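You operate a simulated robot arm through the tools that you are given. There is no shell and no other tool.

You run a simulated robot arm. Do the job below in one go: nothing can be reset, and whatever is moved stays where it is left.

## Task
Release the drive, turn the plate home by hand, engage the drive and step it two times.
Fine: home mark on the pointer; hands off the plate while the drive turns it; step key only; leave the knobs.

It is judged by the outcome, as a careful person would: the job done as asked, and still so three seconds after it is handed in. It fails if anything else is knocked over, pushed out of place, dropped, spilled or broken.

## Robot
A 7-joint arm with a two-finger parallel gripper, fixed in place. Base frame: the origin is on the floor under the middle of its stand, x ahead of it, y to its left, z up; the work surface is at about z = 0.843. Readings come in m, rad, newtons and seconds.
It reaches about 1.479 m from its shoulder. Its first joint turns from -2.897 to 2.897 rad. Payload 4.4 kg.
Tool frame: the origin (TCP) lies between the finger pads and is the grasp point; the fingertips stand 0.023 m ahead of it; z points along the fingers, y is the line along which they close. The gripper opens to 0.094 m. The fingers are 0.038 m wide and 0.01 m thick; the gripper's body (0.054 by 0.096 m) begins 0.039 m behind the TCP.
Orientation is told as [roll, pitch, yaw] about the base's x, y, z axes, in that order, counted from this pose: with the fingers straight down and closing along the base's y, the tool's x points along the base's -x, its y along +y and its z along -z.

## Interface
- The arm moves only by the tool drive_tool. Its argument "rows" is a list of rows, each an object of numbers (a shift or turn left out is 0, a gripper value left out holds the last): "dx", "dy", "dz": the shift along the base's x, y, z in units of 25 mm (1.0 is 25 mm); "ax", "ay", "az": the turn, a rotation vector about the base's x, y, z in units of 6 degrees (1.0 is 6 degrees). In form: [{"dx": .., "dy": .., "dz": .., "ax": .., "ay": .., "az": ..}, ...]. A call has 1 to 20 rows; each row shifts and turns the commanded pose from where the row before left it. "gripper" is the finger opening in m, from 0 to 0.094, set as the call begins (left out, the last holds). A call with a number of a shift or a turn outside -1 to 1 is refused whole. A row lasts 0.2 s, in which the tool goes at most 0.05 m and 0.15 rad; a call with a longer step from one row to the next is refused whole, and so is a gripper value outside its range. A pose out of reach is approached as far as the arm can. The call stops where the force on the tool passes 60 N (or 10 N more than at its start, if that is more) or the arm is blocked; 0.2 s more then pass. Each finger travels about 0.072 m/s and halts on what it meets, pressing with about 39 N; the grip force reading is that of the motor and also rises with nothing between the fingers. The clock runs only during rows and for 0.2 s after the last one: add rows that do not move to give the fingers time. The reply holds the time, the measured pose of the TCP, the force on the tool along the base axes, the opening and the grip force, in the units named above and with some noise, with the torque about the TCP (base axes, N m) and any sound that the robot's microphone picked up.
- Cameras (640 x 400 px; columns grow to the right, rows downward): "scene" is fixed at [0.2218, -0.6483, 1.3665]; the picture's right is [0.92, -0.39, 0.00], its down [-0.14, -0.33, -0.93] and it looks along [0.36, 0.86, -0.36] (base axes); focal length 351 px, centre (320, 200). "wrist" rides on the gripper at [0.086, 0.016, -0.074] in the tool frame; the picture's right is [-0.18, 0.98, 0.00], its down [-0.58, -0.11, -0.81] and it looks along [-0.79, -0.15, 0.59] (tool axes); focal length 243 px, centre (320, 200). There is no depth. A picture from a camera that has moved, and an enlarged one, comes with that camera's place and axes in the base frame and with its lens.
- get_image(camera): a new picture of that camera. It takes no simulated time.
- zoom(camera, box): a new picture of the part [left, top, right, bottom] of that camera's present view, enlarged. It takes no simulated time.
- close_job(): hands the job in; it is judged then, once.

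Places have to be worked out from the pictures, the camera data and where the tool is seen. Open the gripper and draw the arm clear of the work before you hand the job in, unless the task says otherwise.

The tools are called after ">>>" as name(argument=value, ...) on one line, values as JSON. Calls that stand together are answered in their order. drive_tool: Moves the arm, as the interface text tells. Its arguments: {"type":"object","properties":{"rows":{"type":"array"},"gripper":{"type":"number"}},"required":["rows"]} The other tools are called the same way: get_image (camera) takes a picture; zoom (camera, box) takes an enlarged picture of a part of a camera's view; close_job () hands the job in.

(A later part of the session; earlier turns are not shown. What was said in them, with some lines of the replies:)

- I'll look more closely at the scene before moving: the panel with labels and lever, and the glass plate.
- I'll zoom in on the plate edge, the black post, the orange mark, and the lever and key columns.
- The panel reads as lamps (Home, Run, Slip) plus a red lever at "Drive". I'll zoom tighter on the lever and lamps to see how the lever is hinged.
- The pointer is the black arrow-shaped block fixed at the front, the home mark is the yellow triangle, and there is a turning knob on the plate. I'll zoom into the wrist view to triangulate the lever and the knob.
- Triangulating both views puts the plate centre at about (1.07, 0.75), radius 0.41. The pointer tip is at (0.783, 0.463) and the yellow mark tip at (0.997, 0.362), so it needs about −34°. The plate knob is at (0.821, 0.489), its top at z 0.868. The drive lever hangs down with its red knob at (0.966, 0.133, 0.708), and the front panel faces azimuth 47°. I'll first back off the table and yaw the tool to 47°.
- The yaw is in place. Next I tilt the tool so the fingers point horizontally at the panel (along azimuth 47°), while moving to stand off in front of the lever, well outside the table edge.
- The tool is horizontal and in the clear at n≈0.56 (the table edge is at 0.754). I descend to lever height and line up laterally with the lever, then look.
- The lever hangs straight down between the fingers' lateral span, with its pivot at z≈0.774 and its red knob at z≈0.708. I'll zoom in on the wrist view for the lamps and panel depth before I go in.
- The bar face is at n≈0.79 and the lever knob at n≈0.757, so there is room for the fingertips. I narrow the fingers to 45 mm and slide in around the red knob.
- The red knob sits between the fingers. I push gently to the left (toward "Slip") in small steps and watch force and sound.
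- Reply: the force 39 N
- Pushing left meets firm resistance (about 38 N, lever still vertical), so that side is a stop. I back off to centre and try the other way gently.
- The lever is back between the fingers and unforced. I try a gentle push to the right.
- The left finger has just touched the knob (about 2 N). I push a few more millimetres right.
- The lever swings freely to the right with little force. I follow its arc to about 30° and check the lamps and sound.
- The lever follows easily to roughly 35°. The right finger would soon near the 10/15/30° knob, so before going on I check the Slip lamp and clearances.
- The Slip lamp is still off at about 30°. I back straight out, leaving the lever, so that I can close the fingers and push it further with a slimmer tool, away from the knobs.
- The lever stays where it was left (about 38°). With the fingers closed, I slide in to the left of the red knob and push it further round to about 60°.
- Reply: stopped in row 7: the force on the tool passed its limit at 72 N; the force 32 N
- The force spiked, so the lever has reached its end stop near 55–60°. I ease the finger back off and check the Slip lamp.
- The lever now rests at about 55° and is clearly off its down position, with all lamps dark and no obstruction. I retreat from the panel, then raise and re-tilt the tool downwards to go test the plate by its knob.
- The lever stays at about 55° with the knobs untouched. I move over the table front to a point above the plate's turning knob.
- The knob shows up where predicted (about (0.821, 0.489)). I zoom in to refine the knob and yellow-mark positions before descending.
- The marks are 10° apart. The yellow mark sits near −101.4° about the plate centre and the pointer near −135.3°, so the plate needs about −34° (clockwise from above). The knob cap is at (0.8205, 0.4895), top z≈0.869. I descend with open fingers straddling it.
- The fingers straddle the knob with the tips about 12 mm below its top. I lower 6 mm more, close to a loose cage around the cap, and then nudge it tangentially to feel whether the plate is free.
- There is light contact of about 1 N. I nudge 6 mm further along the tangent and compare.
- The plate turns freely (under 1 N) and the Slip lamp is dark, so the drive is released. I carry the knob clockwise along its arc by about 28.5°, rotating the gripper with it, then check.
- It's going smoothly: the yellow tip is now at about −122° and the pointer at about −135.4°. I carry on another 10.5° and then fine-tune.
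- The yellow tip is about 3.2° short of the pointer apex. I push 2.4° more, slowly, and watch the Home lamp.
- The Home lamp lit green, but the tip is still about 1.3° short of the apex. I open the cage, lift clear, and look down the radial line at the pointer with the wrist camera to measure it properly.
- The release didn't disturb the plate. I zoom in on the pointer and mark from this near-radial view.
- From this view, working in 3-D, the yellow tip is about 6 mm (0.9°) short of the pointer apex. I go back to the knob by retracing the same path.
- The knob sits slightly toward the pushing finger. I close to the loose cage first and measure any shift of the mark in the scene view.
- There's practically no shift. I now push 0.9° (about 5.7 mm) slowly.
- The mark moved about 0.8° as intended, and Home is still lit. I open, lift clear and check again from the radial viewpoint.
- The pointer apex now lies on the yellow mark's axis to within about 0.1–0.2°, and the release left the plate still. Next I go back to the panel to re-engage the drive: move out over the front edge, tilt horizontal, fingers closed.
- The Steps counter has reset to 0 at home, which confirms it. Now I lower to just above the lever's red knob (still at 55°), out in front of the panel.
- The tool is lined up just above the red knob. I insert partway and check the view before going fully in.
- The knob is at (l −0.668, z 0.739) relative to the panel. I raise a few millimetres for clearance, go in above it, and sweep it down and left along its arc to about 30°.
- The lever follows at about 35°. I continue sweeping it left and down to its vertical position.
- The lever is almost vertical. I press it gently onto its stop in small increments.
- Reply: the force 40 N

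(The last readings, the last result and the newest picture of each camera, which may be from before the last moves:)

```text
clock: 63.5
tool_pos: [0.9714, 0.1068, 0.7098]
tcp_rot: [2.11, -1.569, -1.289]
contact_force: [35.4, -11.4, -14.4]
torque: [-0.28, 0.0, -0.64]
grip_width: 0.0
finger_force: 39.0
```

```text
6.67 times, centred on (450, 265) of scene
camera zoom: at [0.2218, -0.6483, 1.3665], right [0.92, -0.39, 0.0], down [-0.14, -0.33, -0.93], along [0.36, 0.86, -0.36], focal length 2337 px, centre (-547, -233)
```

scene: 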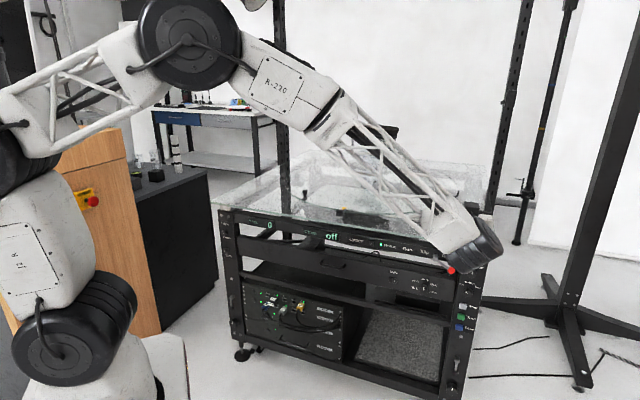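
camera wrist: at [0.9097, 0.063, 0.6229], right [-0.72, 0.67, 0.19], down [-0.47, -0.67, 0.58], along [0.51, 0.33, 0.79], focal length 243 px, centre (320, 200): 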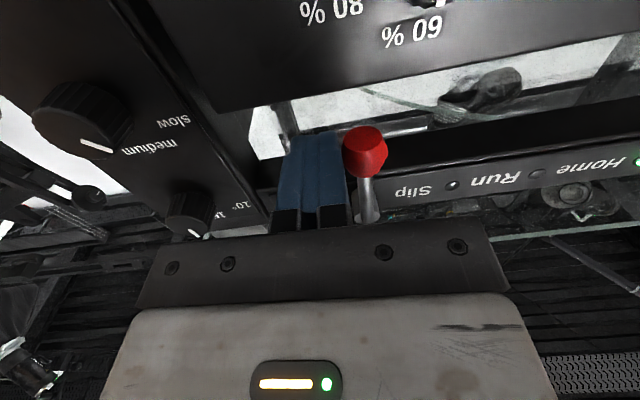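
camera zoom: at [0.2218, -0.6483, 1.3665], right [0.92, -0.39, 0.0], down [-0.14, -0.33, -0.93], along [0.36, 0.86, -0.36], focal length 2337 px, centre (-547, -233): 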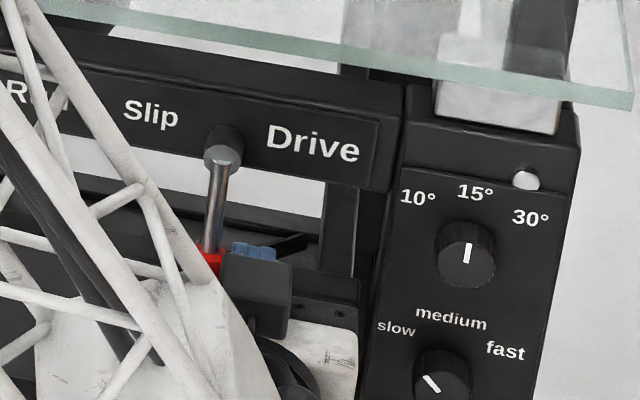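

It's on its stop (about 38 N). I ease off sideways and back straight out, then check the lever, lamps and home mark.

>>> drive_tool(rows=[{"dx": 0.09, "dy": -0.084}, {"dx": 0.12, "dy": -0.112}, {"dx": -0.82, "dy": -0.876}, {"dx": -0.82, "dy": -0.876}, {"dx": -0.82, "dy": -0.876}, {"dx": -0.82, "dy": -0.876}, {"dx": -0.82, "dy": -0.876}])

>>> get_image(camera="wrist")

>>> zoom(camera="scene", box=[370, 225, 500, 345])

>>> zoom(camera="scene", box=[330, 197, 360, 222])

```text
clock: 65.1
tool_pos: [0.8722, -0.0072, 0.7088]
tcp_rot: [2.136, -1.569, -1.313]
contact_force: [-0.9, -0.2, -0.1]
torque: [0.02, 0.02, 0.0]
grip_width: 0.0
finger_force: 39.7
```

```text
taken
camera wrist: at [0.8098, -0.0496, 0.6227], right [-0.72, 0.67, 0.19], down [-0.47, -0.67, 0.58], along [0.51, 0.33, 0.79], focal length 243 px, centre (320, 200)
```

wrist: 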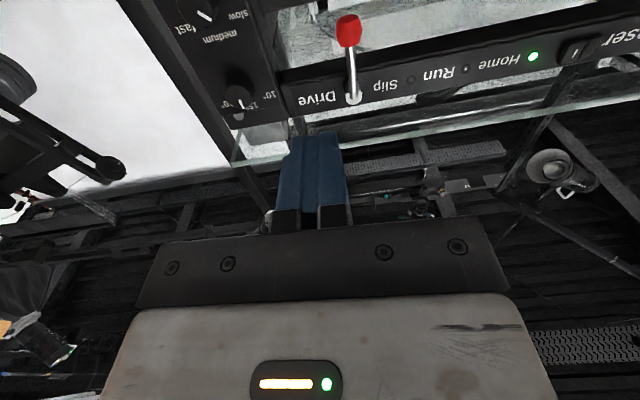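

```text
3.33 times, centred on (435, 285) of scene
camera zoom: at [0.2218, -0.6483, 1.3665], right [0.92, -0.39, 0.0], down [-0.14, -0.33, -0.93], along [0.36, 0.86, -0.36], focal length 1169 px, centre (-63, -83)
```

zoom: 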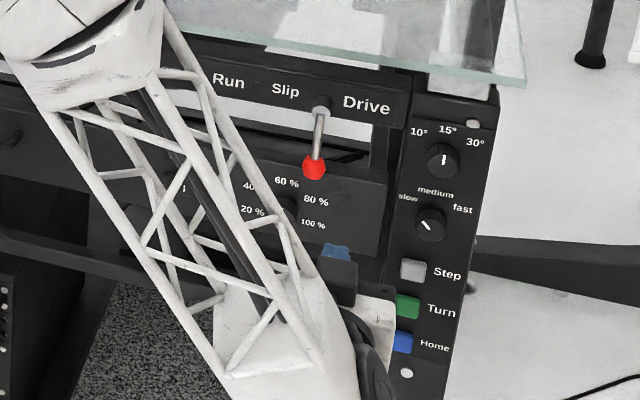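

```text
16.00 times, centred on (345, 210) of scene
camera zoom: at [0.2218, -0.6483, 1.3665], right [0.92, -0.39, 0.0], down [-0.14, -0.33, -0.93], along [0.36, 0.86, -0.36], focal length 5609 px, centre (-80, 48)
```

zoom: 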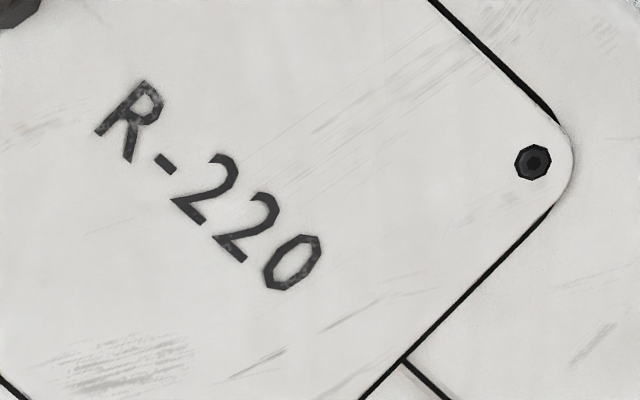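

The lever is vertical again, the Home lamp is lit and all knobs are unchanged. Now I move across and down to line up with the white Step key, well in front of the panel.

>>> drive_tool(rows=[{"dx": 0.471, "dy": -0.441, "dz": -0.84}, {"dx": 0.471, "dy": -0.441, "dz": -0.84}, {"dx": 0.471, "dy": -0.441, "dz": -0.84}, {"dx": 0.471, "dy": -0.441, "dz": -0.84}, {"dx": 0.471, "dy": -0.441, "dz": -0.84}])

>>> get_image(camera="wrist")

>>> zoom(camera="scene", box=[400, 250, 500, 350])

>>> get_image(camera="scene")

```text
clock: 66.3
tool_pos: [0.9317, -0.0604, 0.6048]
tcp_rot: [2.399, -1.569, -1.574]
contact_force: [-0.6, -0.6, 0.6]
torque: [-0.01, 0.03, -0.03]
grip_width: 0.0
finger_force: 39.3
```

```text
taken
camera wrist: at [0.8688, -0.1045, 0.5187], right [-0.72, 0.67, 0.19], down [-0.47, -0.67, 0.58], along [0.51, 0.33, 0.79], focal length 243 px, centre (320, 200)
```

wrist: 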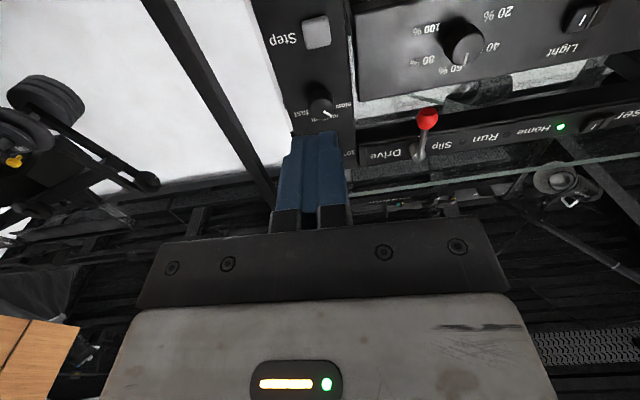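

```text
4.00 times, centred on (450, 300) of scene
camera zoom: at [0.2218, -0.6483, 1.3665], right [0.92, -0.39, 0.0], down [-0.14, -0.33, -0.93], along [0.36, 0.86, -0.36], focal length 1402 px, centre (-200, -200)
```

zoom: 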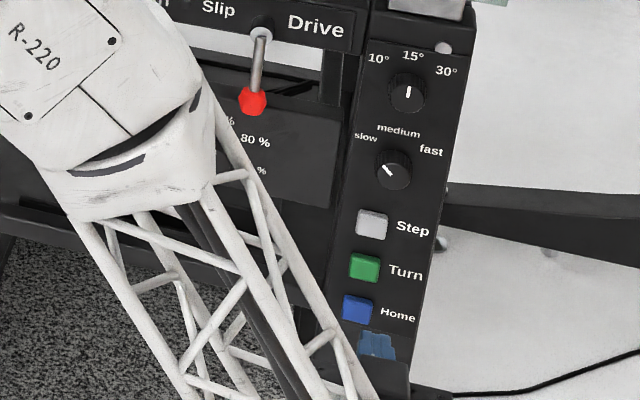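

```text
taken
```

scene: 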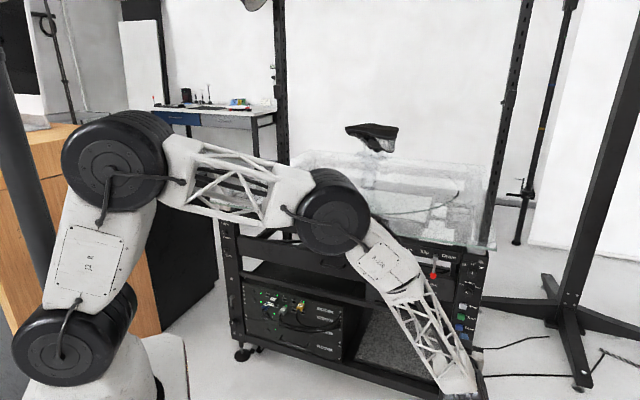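

The Step key is at about (n 0.765, l −0.722, z 0.602). The closed fingertips are lined up on it, with the Turn key over 12 mm below their span. I approach to just short of contact.

>>> drive_tool(rows=[{"dx": 0.745, "dy": 0.797, "dz": -0.02}, {"dx": 0.745, "dy": 0.797}, {"dx": 0.745, "dy": 0.797}, {"dx": 0.745, "dy": 0.797}, {"dx": 0.745, "dy": 0.797}])

>>> get_image(camera="wrist")

>>> zoom(camera="scene", box=[430, 260, 500, 330])

```text
clock: 67.5
tool_pos: [1.0244, 0.0381, 0.6041]
tcp_rot: [1.983, -1.568, -1.16]
contact_force: [-0.1, 0.2, 0.9]
torque: [0.0, -0.05, -0.03]
grip_width: 0.0
finger_force: 39.0
```

```text
taken
camera wrist: at [0.9619, -0.0051, 0.5181], right [-0.72, 0.67, 0.19], down [-0.47, -0.67, 0.58], along [0.51, 0.33, 0.79], focal length 243 px, centre (320, 200)
```

wrist: 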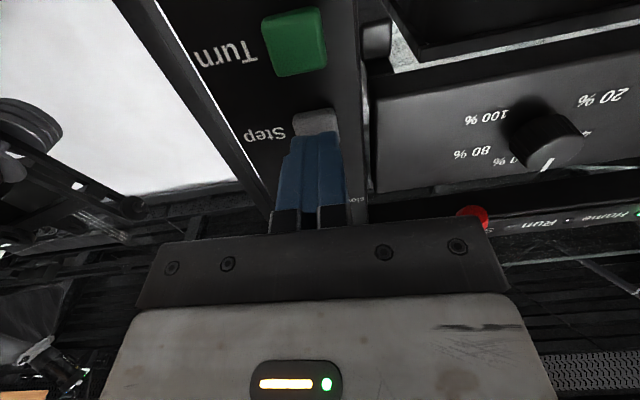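

```text
5.71 times, centred on (465, 295) of scene
camera zoom: at [0.2218, -0.6483, 1.3665], right [0.92, -0.39, 0.0], down [-0.14, -0.33, -0.93], along [0.36, 0.86, -0.36], focal length 2003 px, centre (-509, -343)
```

zoom: 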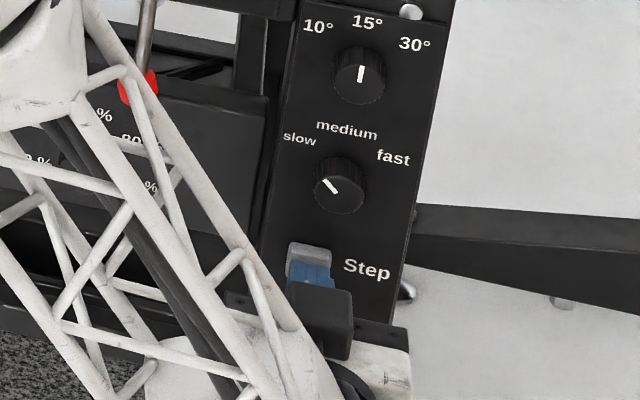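

The fingertips are centred on the Step key, with Turn well clear. I advance in small steps to press it, watching force, sound and lamps.

>>> drive_tool(rows=[{"dx": 0.082, "dy": 0.0876}, {"dx": 0.082, "dy": 0.0876}, {"dx": 0.082, "dy": 0.0876}, {"dx": 0.082, "dy": 0.0876}])

>>> get_image(camera="wrist")

```text
clock: 68.5
tool_pos: [1.0328, 0.0471, 0.6039]
tcp_rot: [1.925, -1.568, -1.101]
contact_force: [-1.5, -0.6, 0.1]
torque: [-0.02, 0.01, -0.01]
grip_width: 0.0
finger_force: 39.2
```

```text
taken
camera wrist: at [0.9703, 0.0042, 0.5171], right [-0.72, 0.67, 0.19], down [-0.47, -0.67, 0.58], along [0.51, 0.33, 0.79], focal length 243 px, centre (320, 200)
```

wrist: 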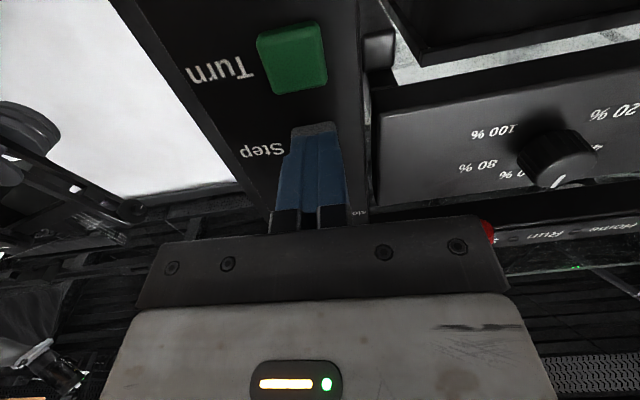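

A slight contact force of about 1.5 N is beginning. I press in another 3 mm.

>>> drive_tool(rows=[{"dx": 0.041, "dy": 0.0438}, {"dx": 0.041, "dy": 0.0438}])

>>> zoom(camera="scene", box=[330, 197, 360, 222])

>>> get_image(camera="wrist")

```text
clock: 69.1
tool_pos: [1.034, 0.0496, 0.6047]
tcp_rot: [1.917, -1.568, -1.094]
contact_force: [-2.0, -1.7, -1.5]
torque: [-0.01, 0.0, 0.01]
grip_width: 0.0
finger_force: 39.1
heard: click
```

```text
16.00 times, centred on (345, 210) of scene
camera zoom: at [0.2218, -0.6483, 1.3665], right [0.92, -0.39, 0.0], down [-0.14, -0.33, -0.93], along [0.36, 0.86, -0.36], focal length 5609 px, centre (-80, 48)
```

zoom: 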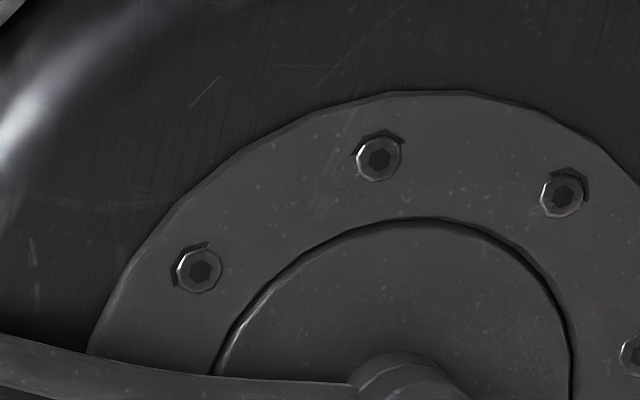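

```text
taken
camera wrist: at [0.9722, 0.0064, 0.5174], right [-0.72, 0.67, 0.19], down [-0.47, -0.67, 0.58], along [0.51, 0.33, 0.79], focal length 243 px, centre (320, 200)
```

wrist: 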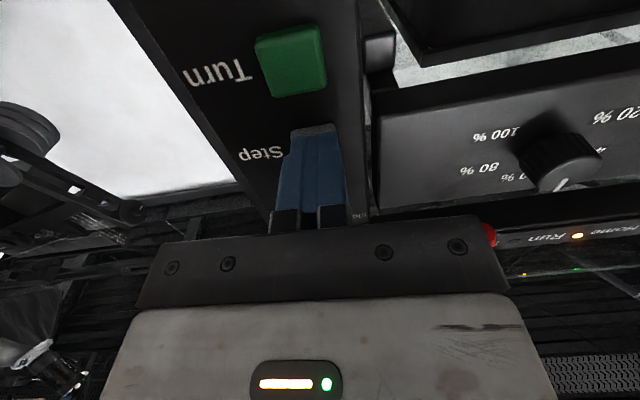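

Click heard and the Run lamp is orange: step 1 has started. I back off the key straight out and wait for the move to end.

>>> drive_tool(rows=[{"dx": -0.3, "dy": -0.32}, {"dx": -0.745, "dy": -0.797}, {"dx": -0.745, "dy": -0.797}, {"dx": -0.745, "dy": -0.797}, {"dx": 0, "dy": 0}])

>>> get_image(camera="wrist")

>>> get_image(camera="scene")

```text
clock: 70.3
tool_pos: [0.9731, -0.0171, 0.6046]
tcp_rot: [1.963, -1.569, -1.14]
contact_force: [0.6, 0.0, 0.5]
torque: [-0.02, -0.02, 0.02]
grip_width: 0.0002
finger_force: 39.5
```

```text
taken
camera wrist: at [0.9094, -0.0614, 0.5179], right [-0.72, 0.67, 0.19], down [-0.47, -0.67, 0.58], along [0.51, 0.33, 0.79], focal length 243 px, centre (320, 200)
```

wrist: 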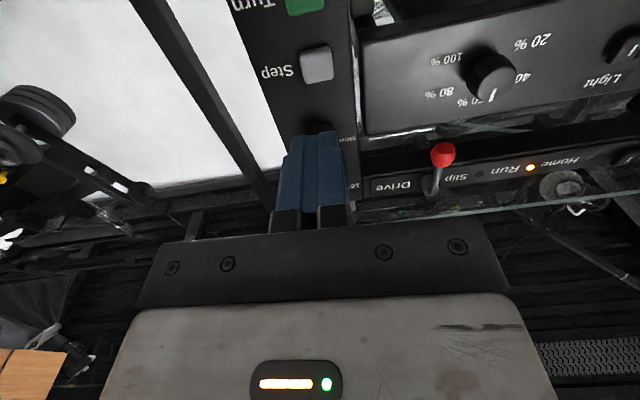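

```text
taken
```

scene: 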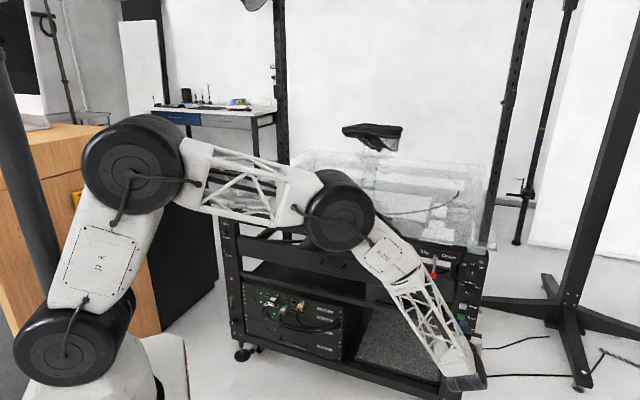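

The Run lamp is on and the plate is turning with the arm clear. I wait for it to stop.

>>> drive_tool(rows=[{"dx": 0}, {"dx": 0}, {"dx": 0}, {"dx": 0}, {"dx": 0}, {"dx": 0}, {"dx": 0}, {"dx": 0}, {"dx": 0}, {"dx": 0}])

>>> zoom(camera="wrist", box=[360, 120, 640, 240])

```text
clock: 72.5
tool_pos: [0.9728, -0.017, 0.6043]
tcp_rot: [2.034, -1.569, -1.209]
contact_force: [-0.3, -0.2, 0.3]
torque: [0.0, 0.01, -0.01]
grip_width: 0.0
finger_force: 39.1
```

```text
2.29 times, centred on (500, 180) of wrist
camera zoom: at [0.9095, -0.0612, 0.518], right [-0.72, 0.67, 0.19], down [-0.47, -0.67, 0.58], along [0.51, 0.33, 0.79], focal length 555 px, centre (-91, 246)
```

zoom: 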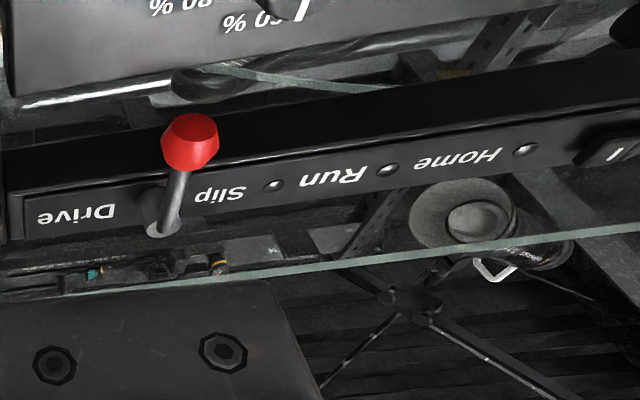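

The Run lamp is off, so step 1 is complete. I check whether the Steps display is visible past the arm.

>>> zoom(camera="scene", box=[215, 195, 335, 265])

>>> zoom(camera="scene", box=[330, 110, 480, 230])

```text
5.33 times, centred on (275, 230) of scene
camera zoom: at [0.2218, -0.6483, 1.3665], right [0.92, -0.39, 0.0], down [-0.14, -0.33, -0.93], along [0.36, 0.86, -0.36], focal length 1870 px, centre (560, 40)
```

zoom: 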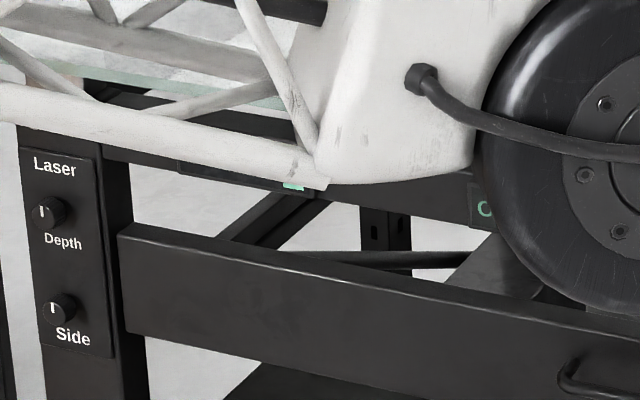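

```text
3.33 times, centred on (405, 170) of scene
camera zoom: at [0.2218, -0.6483, 1.3665], right [0.92, -0.39, 0.0], down [-0.14, -0.33, -0.93], along [0.36, 0.86, -0.36], focal length 1169 px, centre (37, 300)
```

zoom: 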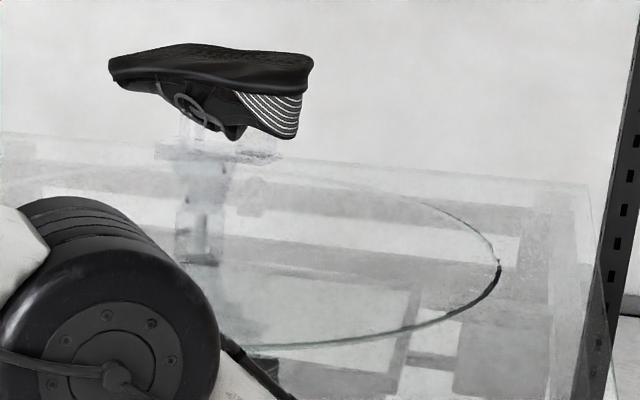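

The display is hidden by the forearm. To be careful I raise the tool for a moment (straight up, in front of the panel) so I can read the counter and see the plate.

>>> drive_tool(rows=[{"dx": -0.82, "dy": -0.876}, {"dx": -0.82, "dy": -0.876}, {"dx": 0, "dz": 1}, {"dx": 0, "dz": 1}, {"dx": 0, "dz": 1}, {"dx": 0, "dz": 1}, {"dx": 0, "dz": 1}, {"dx": 0, "dz": 1}, {"dx": 0, "dz": 1}, {"dx": 0, "dz": 1}, {"dx": 0, "dz": 1}, {"dx": 0, "dz": 1}, {"dx": 0, "dz": 1}, {"dx": 0, "dz": 1}, {"dx": 0, "dz": 1}, {"dx": 0, "dz": 1}, {"dx": 0, "dz": 1}, {"dx": 0, "dz": 1}])

>>> get_image(camera="scene")

>>> zoom(camera="scene", box=[215, 195, 335, 265])

>>> zoom(camera="scene", box=[270, 150, 430, 250])

```text
clock: 76.3
tool_pos: [0.9307, -0.0627, 1.0051]
tcp_rot: [1.774, -1.569, -0.953]
contact_force: [-1.0, 0.9, -0.6]
torque: [0.04, -0.01, 0.03]
grip_width: 0.0
finger_force: 38.7
```

```text
taken
```

scene: 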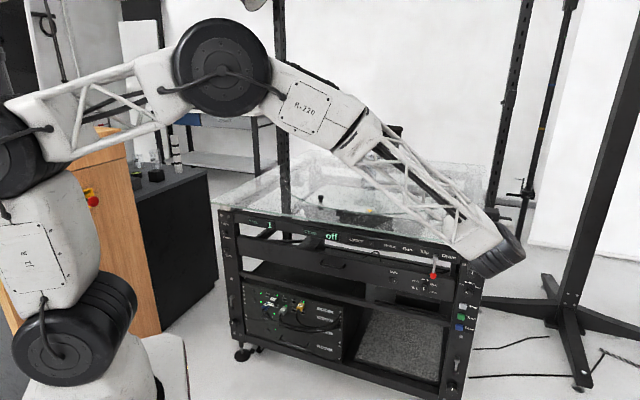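

```text
5.33 times, centred on (275, 230) of scene
camera zoom: at [0.2218, -0.6483, 1.3665], right [0.92, -0.39, 0.0], down [-0.14, -0.33, -0.93], along [0.36, 0.86, -0.36], focal length 1870 px, centre (560, 40)
```

zoom: 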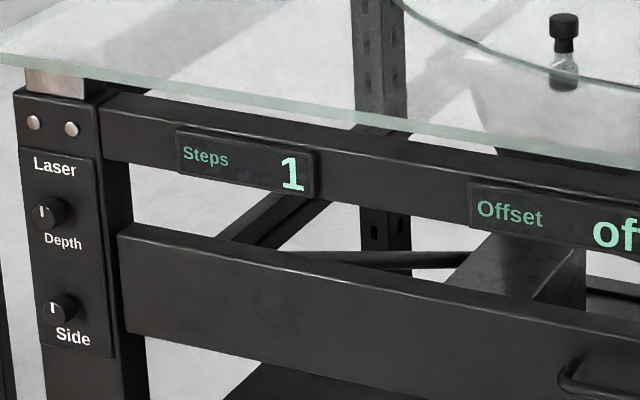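

```text
4.00 times, centred on (350, 200) of scene
camera zoom: at [0.2218, -0.6483, 1.3665], right [0.92, -0.39, 0.0], down [-0.14, -0.33, -0.93], along [0.36, 0.86, -0.36], focal length 1402 px, centre (200, 200)
```

zoom: 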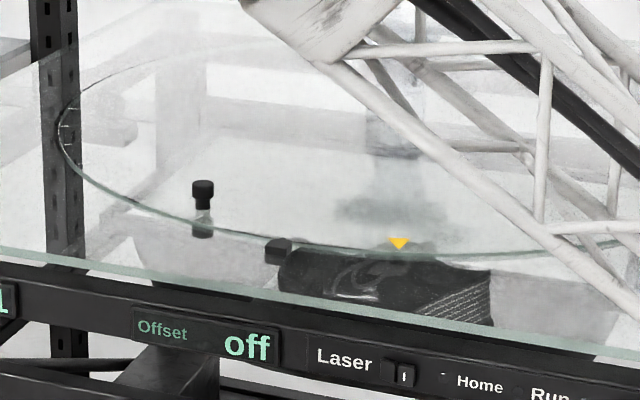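

The counter reads 1 and the plate has turned one step, with the shoe and knobs fine. I retrace down to the pre-press position in front of the Step key.

>>> drive_tool(rows=[{"dz": -1}, {"dz": -1}, {"dz": -1}, {"dz": -1}, {"dz": -1}, {"dz": -1}, {"dz": -1}, {"dz": -1}, {"dz": -1}, {"dz": -1}, {"dz": -1}, {"dz": -1}, {"dz": -1}, {"dz": -1}, {"dz": -1}, {"dz": -1}, {"dx": 0.82, "dy": 0.876}, {"dx": 0.82, "dy": 0.876}])

>>> get_image(camera="wrist")

```text
clock: 80.1
tool_pos: [0.9713, -0.0187, 0.6041]
tcp_rot: [1.851, -1.57, -1.027]
contact_force: [0.3, 0.9, -1.1]
torque: [0.01, -0.02, -0.02]
grip_width: 0.0
finger_force: 39.1
```

```text
taken
camera wrist: at [0.9091, -0.0618, 0.5168], right [-0.72, 0.67, 0.19], down [-0.47, -0.67, 0.58], along [0.51, 0.33, 0.79], focal length 243 px, centre (320, 200)
```

wrist: 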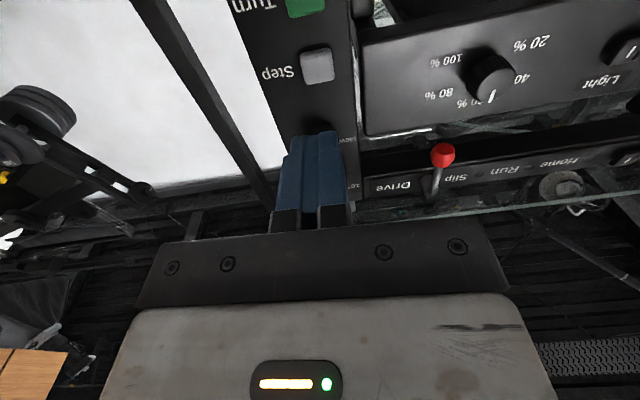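

The view matches the one before the first press, with all lamps off. I press Step the second time, the same way.

>>> drive_tool(rows=[{"dx": 0.745, "dy": 0.797}, {"dx": 0.745, "dy": 0.797}, {"dx": 0.745, "dy": 0.797}, {"dx": 0.1, "dy": 0.107}, {"dx": 0.1, "dy": 0.107}, {"dx": 0.06, "dy": 0.064}])

>>> get_image(camera="wrist")

```text
clock: 81.5
tool_pos: [1.0333, 0.0488, 0.6039]
tcp_rot: [1.867, -1.57, -1.042]
contact_force: [-0.6, -2.0, -0.9]
torque: [-0.01, 0.04, -0.02]
grip_width: 0.0002
finger_force: 39.3
heard: click
```

```text
taken
camera wrist: at [0.971, 0.0054, 0.5175], right [-0.72, 0.67, 0.19], down [-0.47, -0.67, 0.58], along [0.51, 0.33, 0.79], focal length 243 px, centre (320, 200)
```

wrist: 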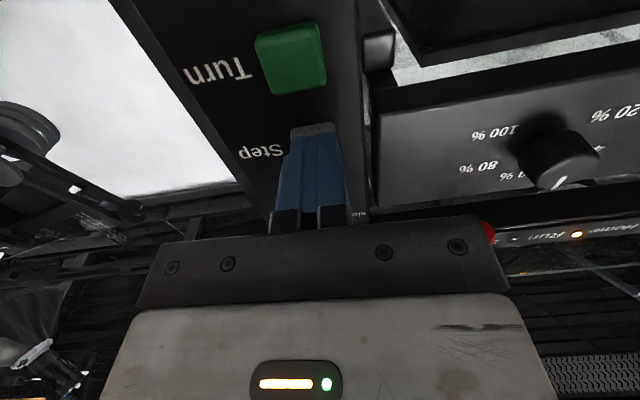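

The second click was heard and Run lit. I withdraw straight back and wait for the move to finish.

>>> drive_tool(rows=[{"dx": -0.3, "dy": -0.32}, {"dx": -0.745, "dy": -0.797}, {"dx": -0.745, "dy": -0.797}, {"dx": -0.745, "dy": -0.797}, {"dx": -0.82, "dy": -0.876}, {"dx": -0.82, "dy": -0.876}, {"dx": 0}, {"dx": 0}, {"dx": 0}, {"dx": 0}, {"dx": 0}, {"dx": 0}, {"dx": 0}, {"dx": 0}, {"dx": 0}, {"dx": 0}, {"dx": 0}])

>>> get_image(camera="wrist")

```text
clock: 85.1
tool_pos: [0.9306, -0.0641, 0.6044]
tcp_rot: [2.08, -1.568, -1.255]
contact_force: [0.6, 0.7, 0.7]
torque: [-0.02, -0.04, 0.0]
grip_width: 0.0
finger_force: 38.5
```

```text
taken
camera wrist: at [0.8675, -0.1067, 0.518], right [-0.72, 0.67, 0.19], down [-0.47, -0.67, 0.58], along [0.51, 0.33, 0.79], focal length 243 px, centre (320, 200)
```

wrist: 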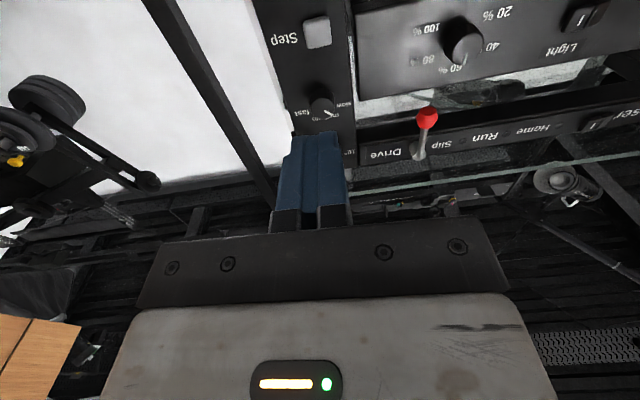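

The Run lamp is off, so the second step is done. I raise and draw the arm clear with the gripper open, then verify everything.

>>> drive_tool(gripper=0.094, rows=[{"dx": -0.68, "dy": -0.73}, {"dx": -0.68, "dy": -0.73}, {"dz": 1}, {"dz": 1}, {"dz": 1}, {"dz": 1}, {"dz": 1}, {"dz": 1}, {"dz": 1}, {"dz": 1}, {"dz": 1}, {"dz": 1}, {"dz": 1}, {"dz": 1}, {"dz": 1}, {"dz": 1}, {"dz": 1}, {"dz": 1}, {"dz": 1}, {"dz": 1}])

>>> get_image(camera="scene")

>>> zoom(camera="scene", box=[215, 195, 335, 265])

>>> zoom(camera="scene", box=[370, 225, 500, 345])

>>> zoom(camera="scene", box=[290, 150, 450, 250])

```text
clock: 89.3
tool_pos: [0.896, -0.1006, 1.0543]
tcp_rot: [1.718, -1.569, -0.896]
contact_force: [-0.9, 0.5, -0.9]
torque: [0.0, -0.01, 0.0]
grip_width: 0.094
finger_force: 0.1
```

```text
taken
```

scene: 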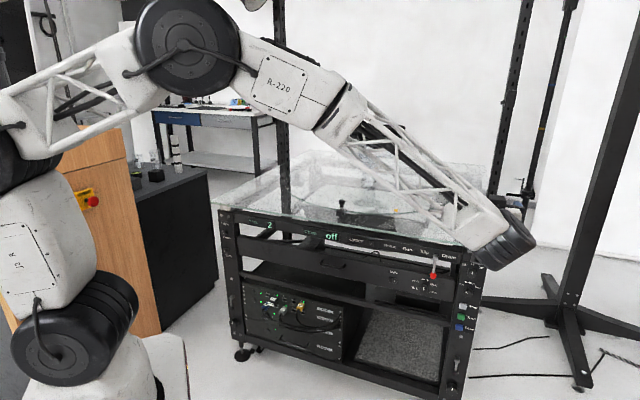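

```text
5.33 times, centred on (275, 230) of scene
camera zoom: at [0.2218, -0.6483, 1.3665], right [0.92, -0.39, 0.0], down [-0.14, -0.33, -0.93], along [0.36, 0.86, -0.36], focal length 1870 px, centre (560, 40)
```

zoom: 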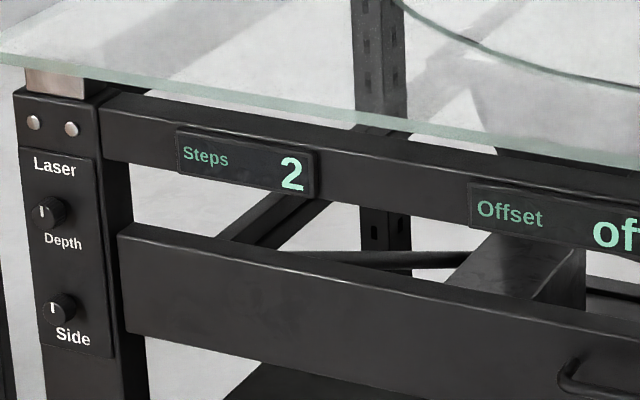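

```text
3.33 times, centred on (435, 285) of scene
camera zoom: at [0.2218, -0.6483, 1.3665], right [0.92, -0.39, 0.0], down [-0.14, -0.33, -0.93], along [0.36, 0.86, -0.36], focal length 1169 px, centre (-63, -83)
```

zoom: 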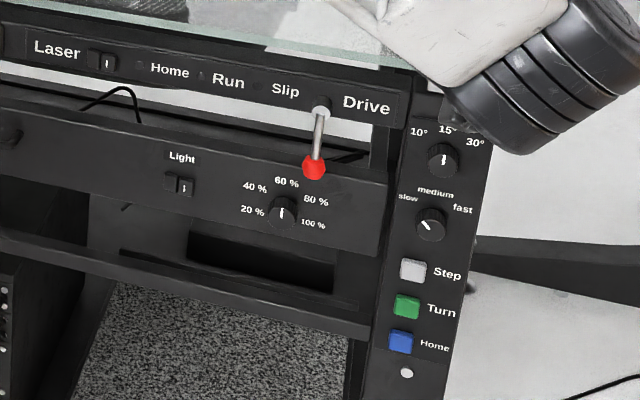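

```text
4.00 times, centred on (370, 200) of scene
camera zoom: at [0.2218, -0.6483, 1.3665], right [0.92, -0.39, 0.0], down [-0.14, -0.33, -0.93], along [0.36, 0.86, -0.36], focal length 1402 px, centre (120, 200)
```

zoom: 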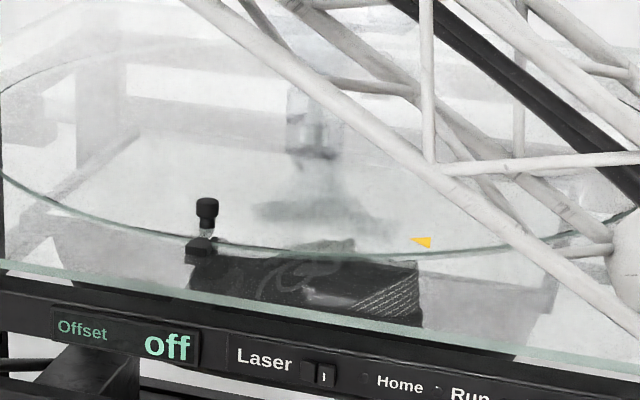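

Steps reads 2. The plate stands two 15° steps (30°) from home, the lever is vertical, the knobs are unchanged, the lamps are off, and the shoe and stand are in place. One last close check that a mark is aligned with the pointer, while backing off slightly more.

>>> drive_tool(rows=[{"dx": -0.6, "dy": -0.64, "dz": 0.2}, {"dx": -0.6, "dy": -0.64, "dz": 0.2}, {"dx": -0.6, "dy": -0.64}, {"dx": 0}, {"dx": 0}])

>>> zoom(camera="scene", box=[330, 197, 360, 222])

>>> get_image(camera="scene")

```text
clock: 90.5
tool_pos: [0.85, -0.148, 1.0636]
tcp_rot: [2.079, -1.57, -1.253]
contact_force: [-0.5, -0.2, -0.4]
torque: [0.0, 0.01, -0.01]
grip_width: 0.0939
finger_force: 0.1
```

```text
16.00 times, centred on (345, 210) of scene
camera zoom: at [0.2218, -0.6483, 1.3665], right [0.92, -0.39, 0.0], down [-0.14, -0.33, -0.93], along [0.36, 0.86, -0.36], focal length 5609 px, centre (-80, 48)
```

zoom: 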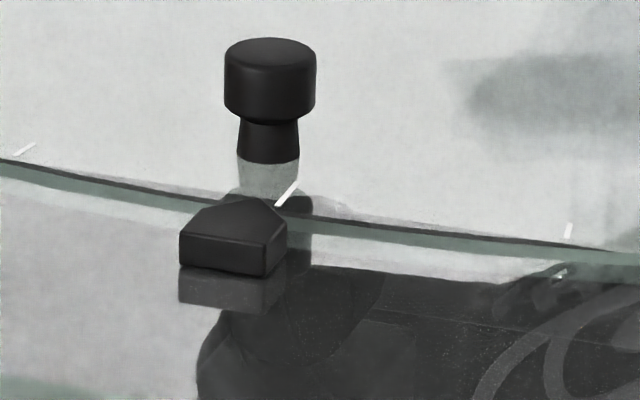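

```text
taken
```

scene: 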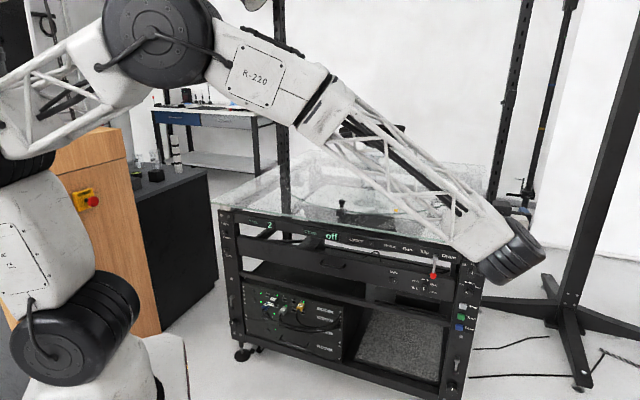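

The 30° mark sits exactly where the home mark was, on the pointer. Steps shows 2, the drive is engaged, and the arm is clear with the gripper open, so I hand the job in.

>>> close_job()

```text
The job is handed in.
```

The job is done and handed in. The plate was turned home by hand, the drive was re-engaged, and the Step key was pressed twice.

- **Release:** The red drive lever was swung about 55° to the right, after which the plate turned freely. Before finding that direction I pushed it left against its stop at about 38 N. I met the right-hand stop at 72 N, and the lever stayed intact.
- **Home:** I turned the plate clockwise by its knob until the yellow home mark sat on the pointer, within about 0.2° as judged from the cameras. The Home lamp lit and the Steps counter reset to 0.
- **Drive and steps:** The lever went back to vertical, and each Step press gave one click and one run. The counter reads 2, and the plate stands two 15° steps from home, with its 30° mark on the pointer.
- **Hands off and knobs:** The arm was off the plate whenever the drive turned it. Only the Step key was pressed, and none of the panel knobs moved.

The shoe and stand are still in place. The arm is clear of the rig with the gripper open.
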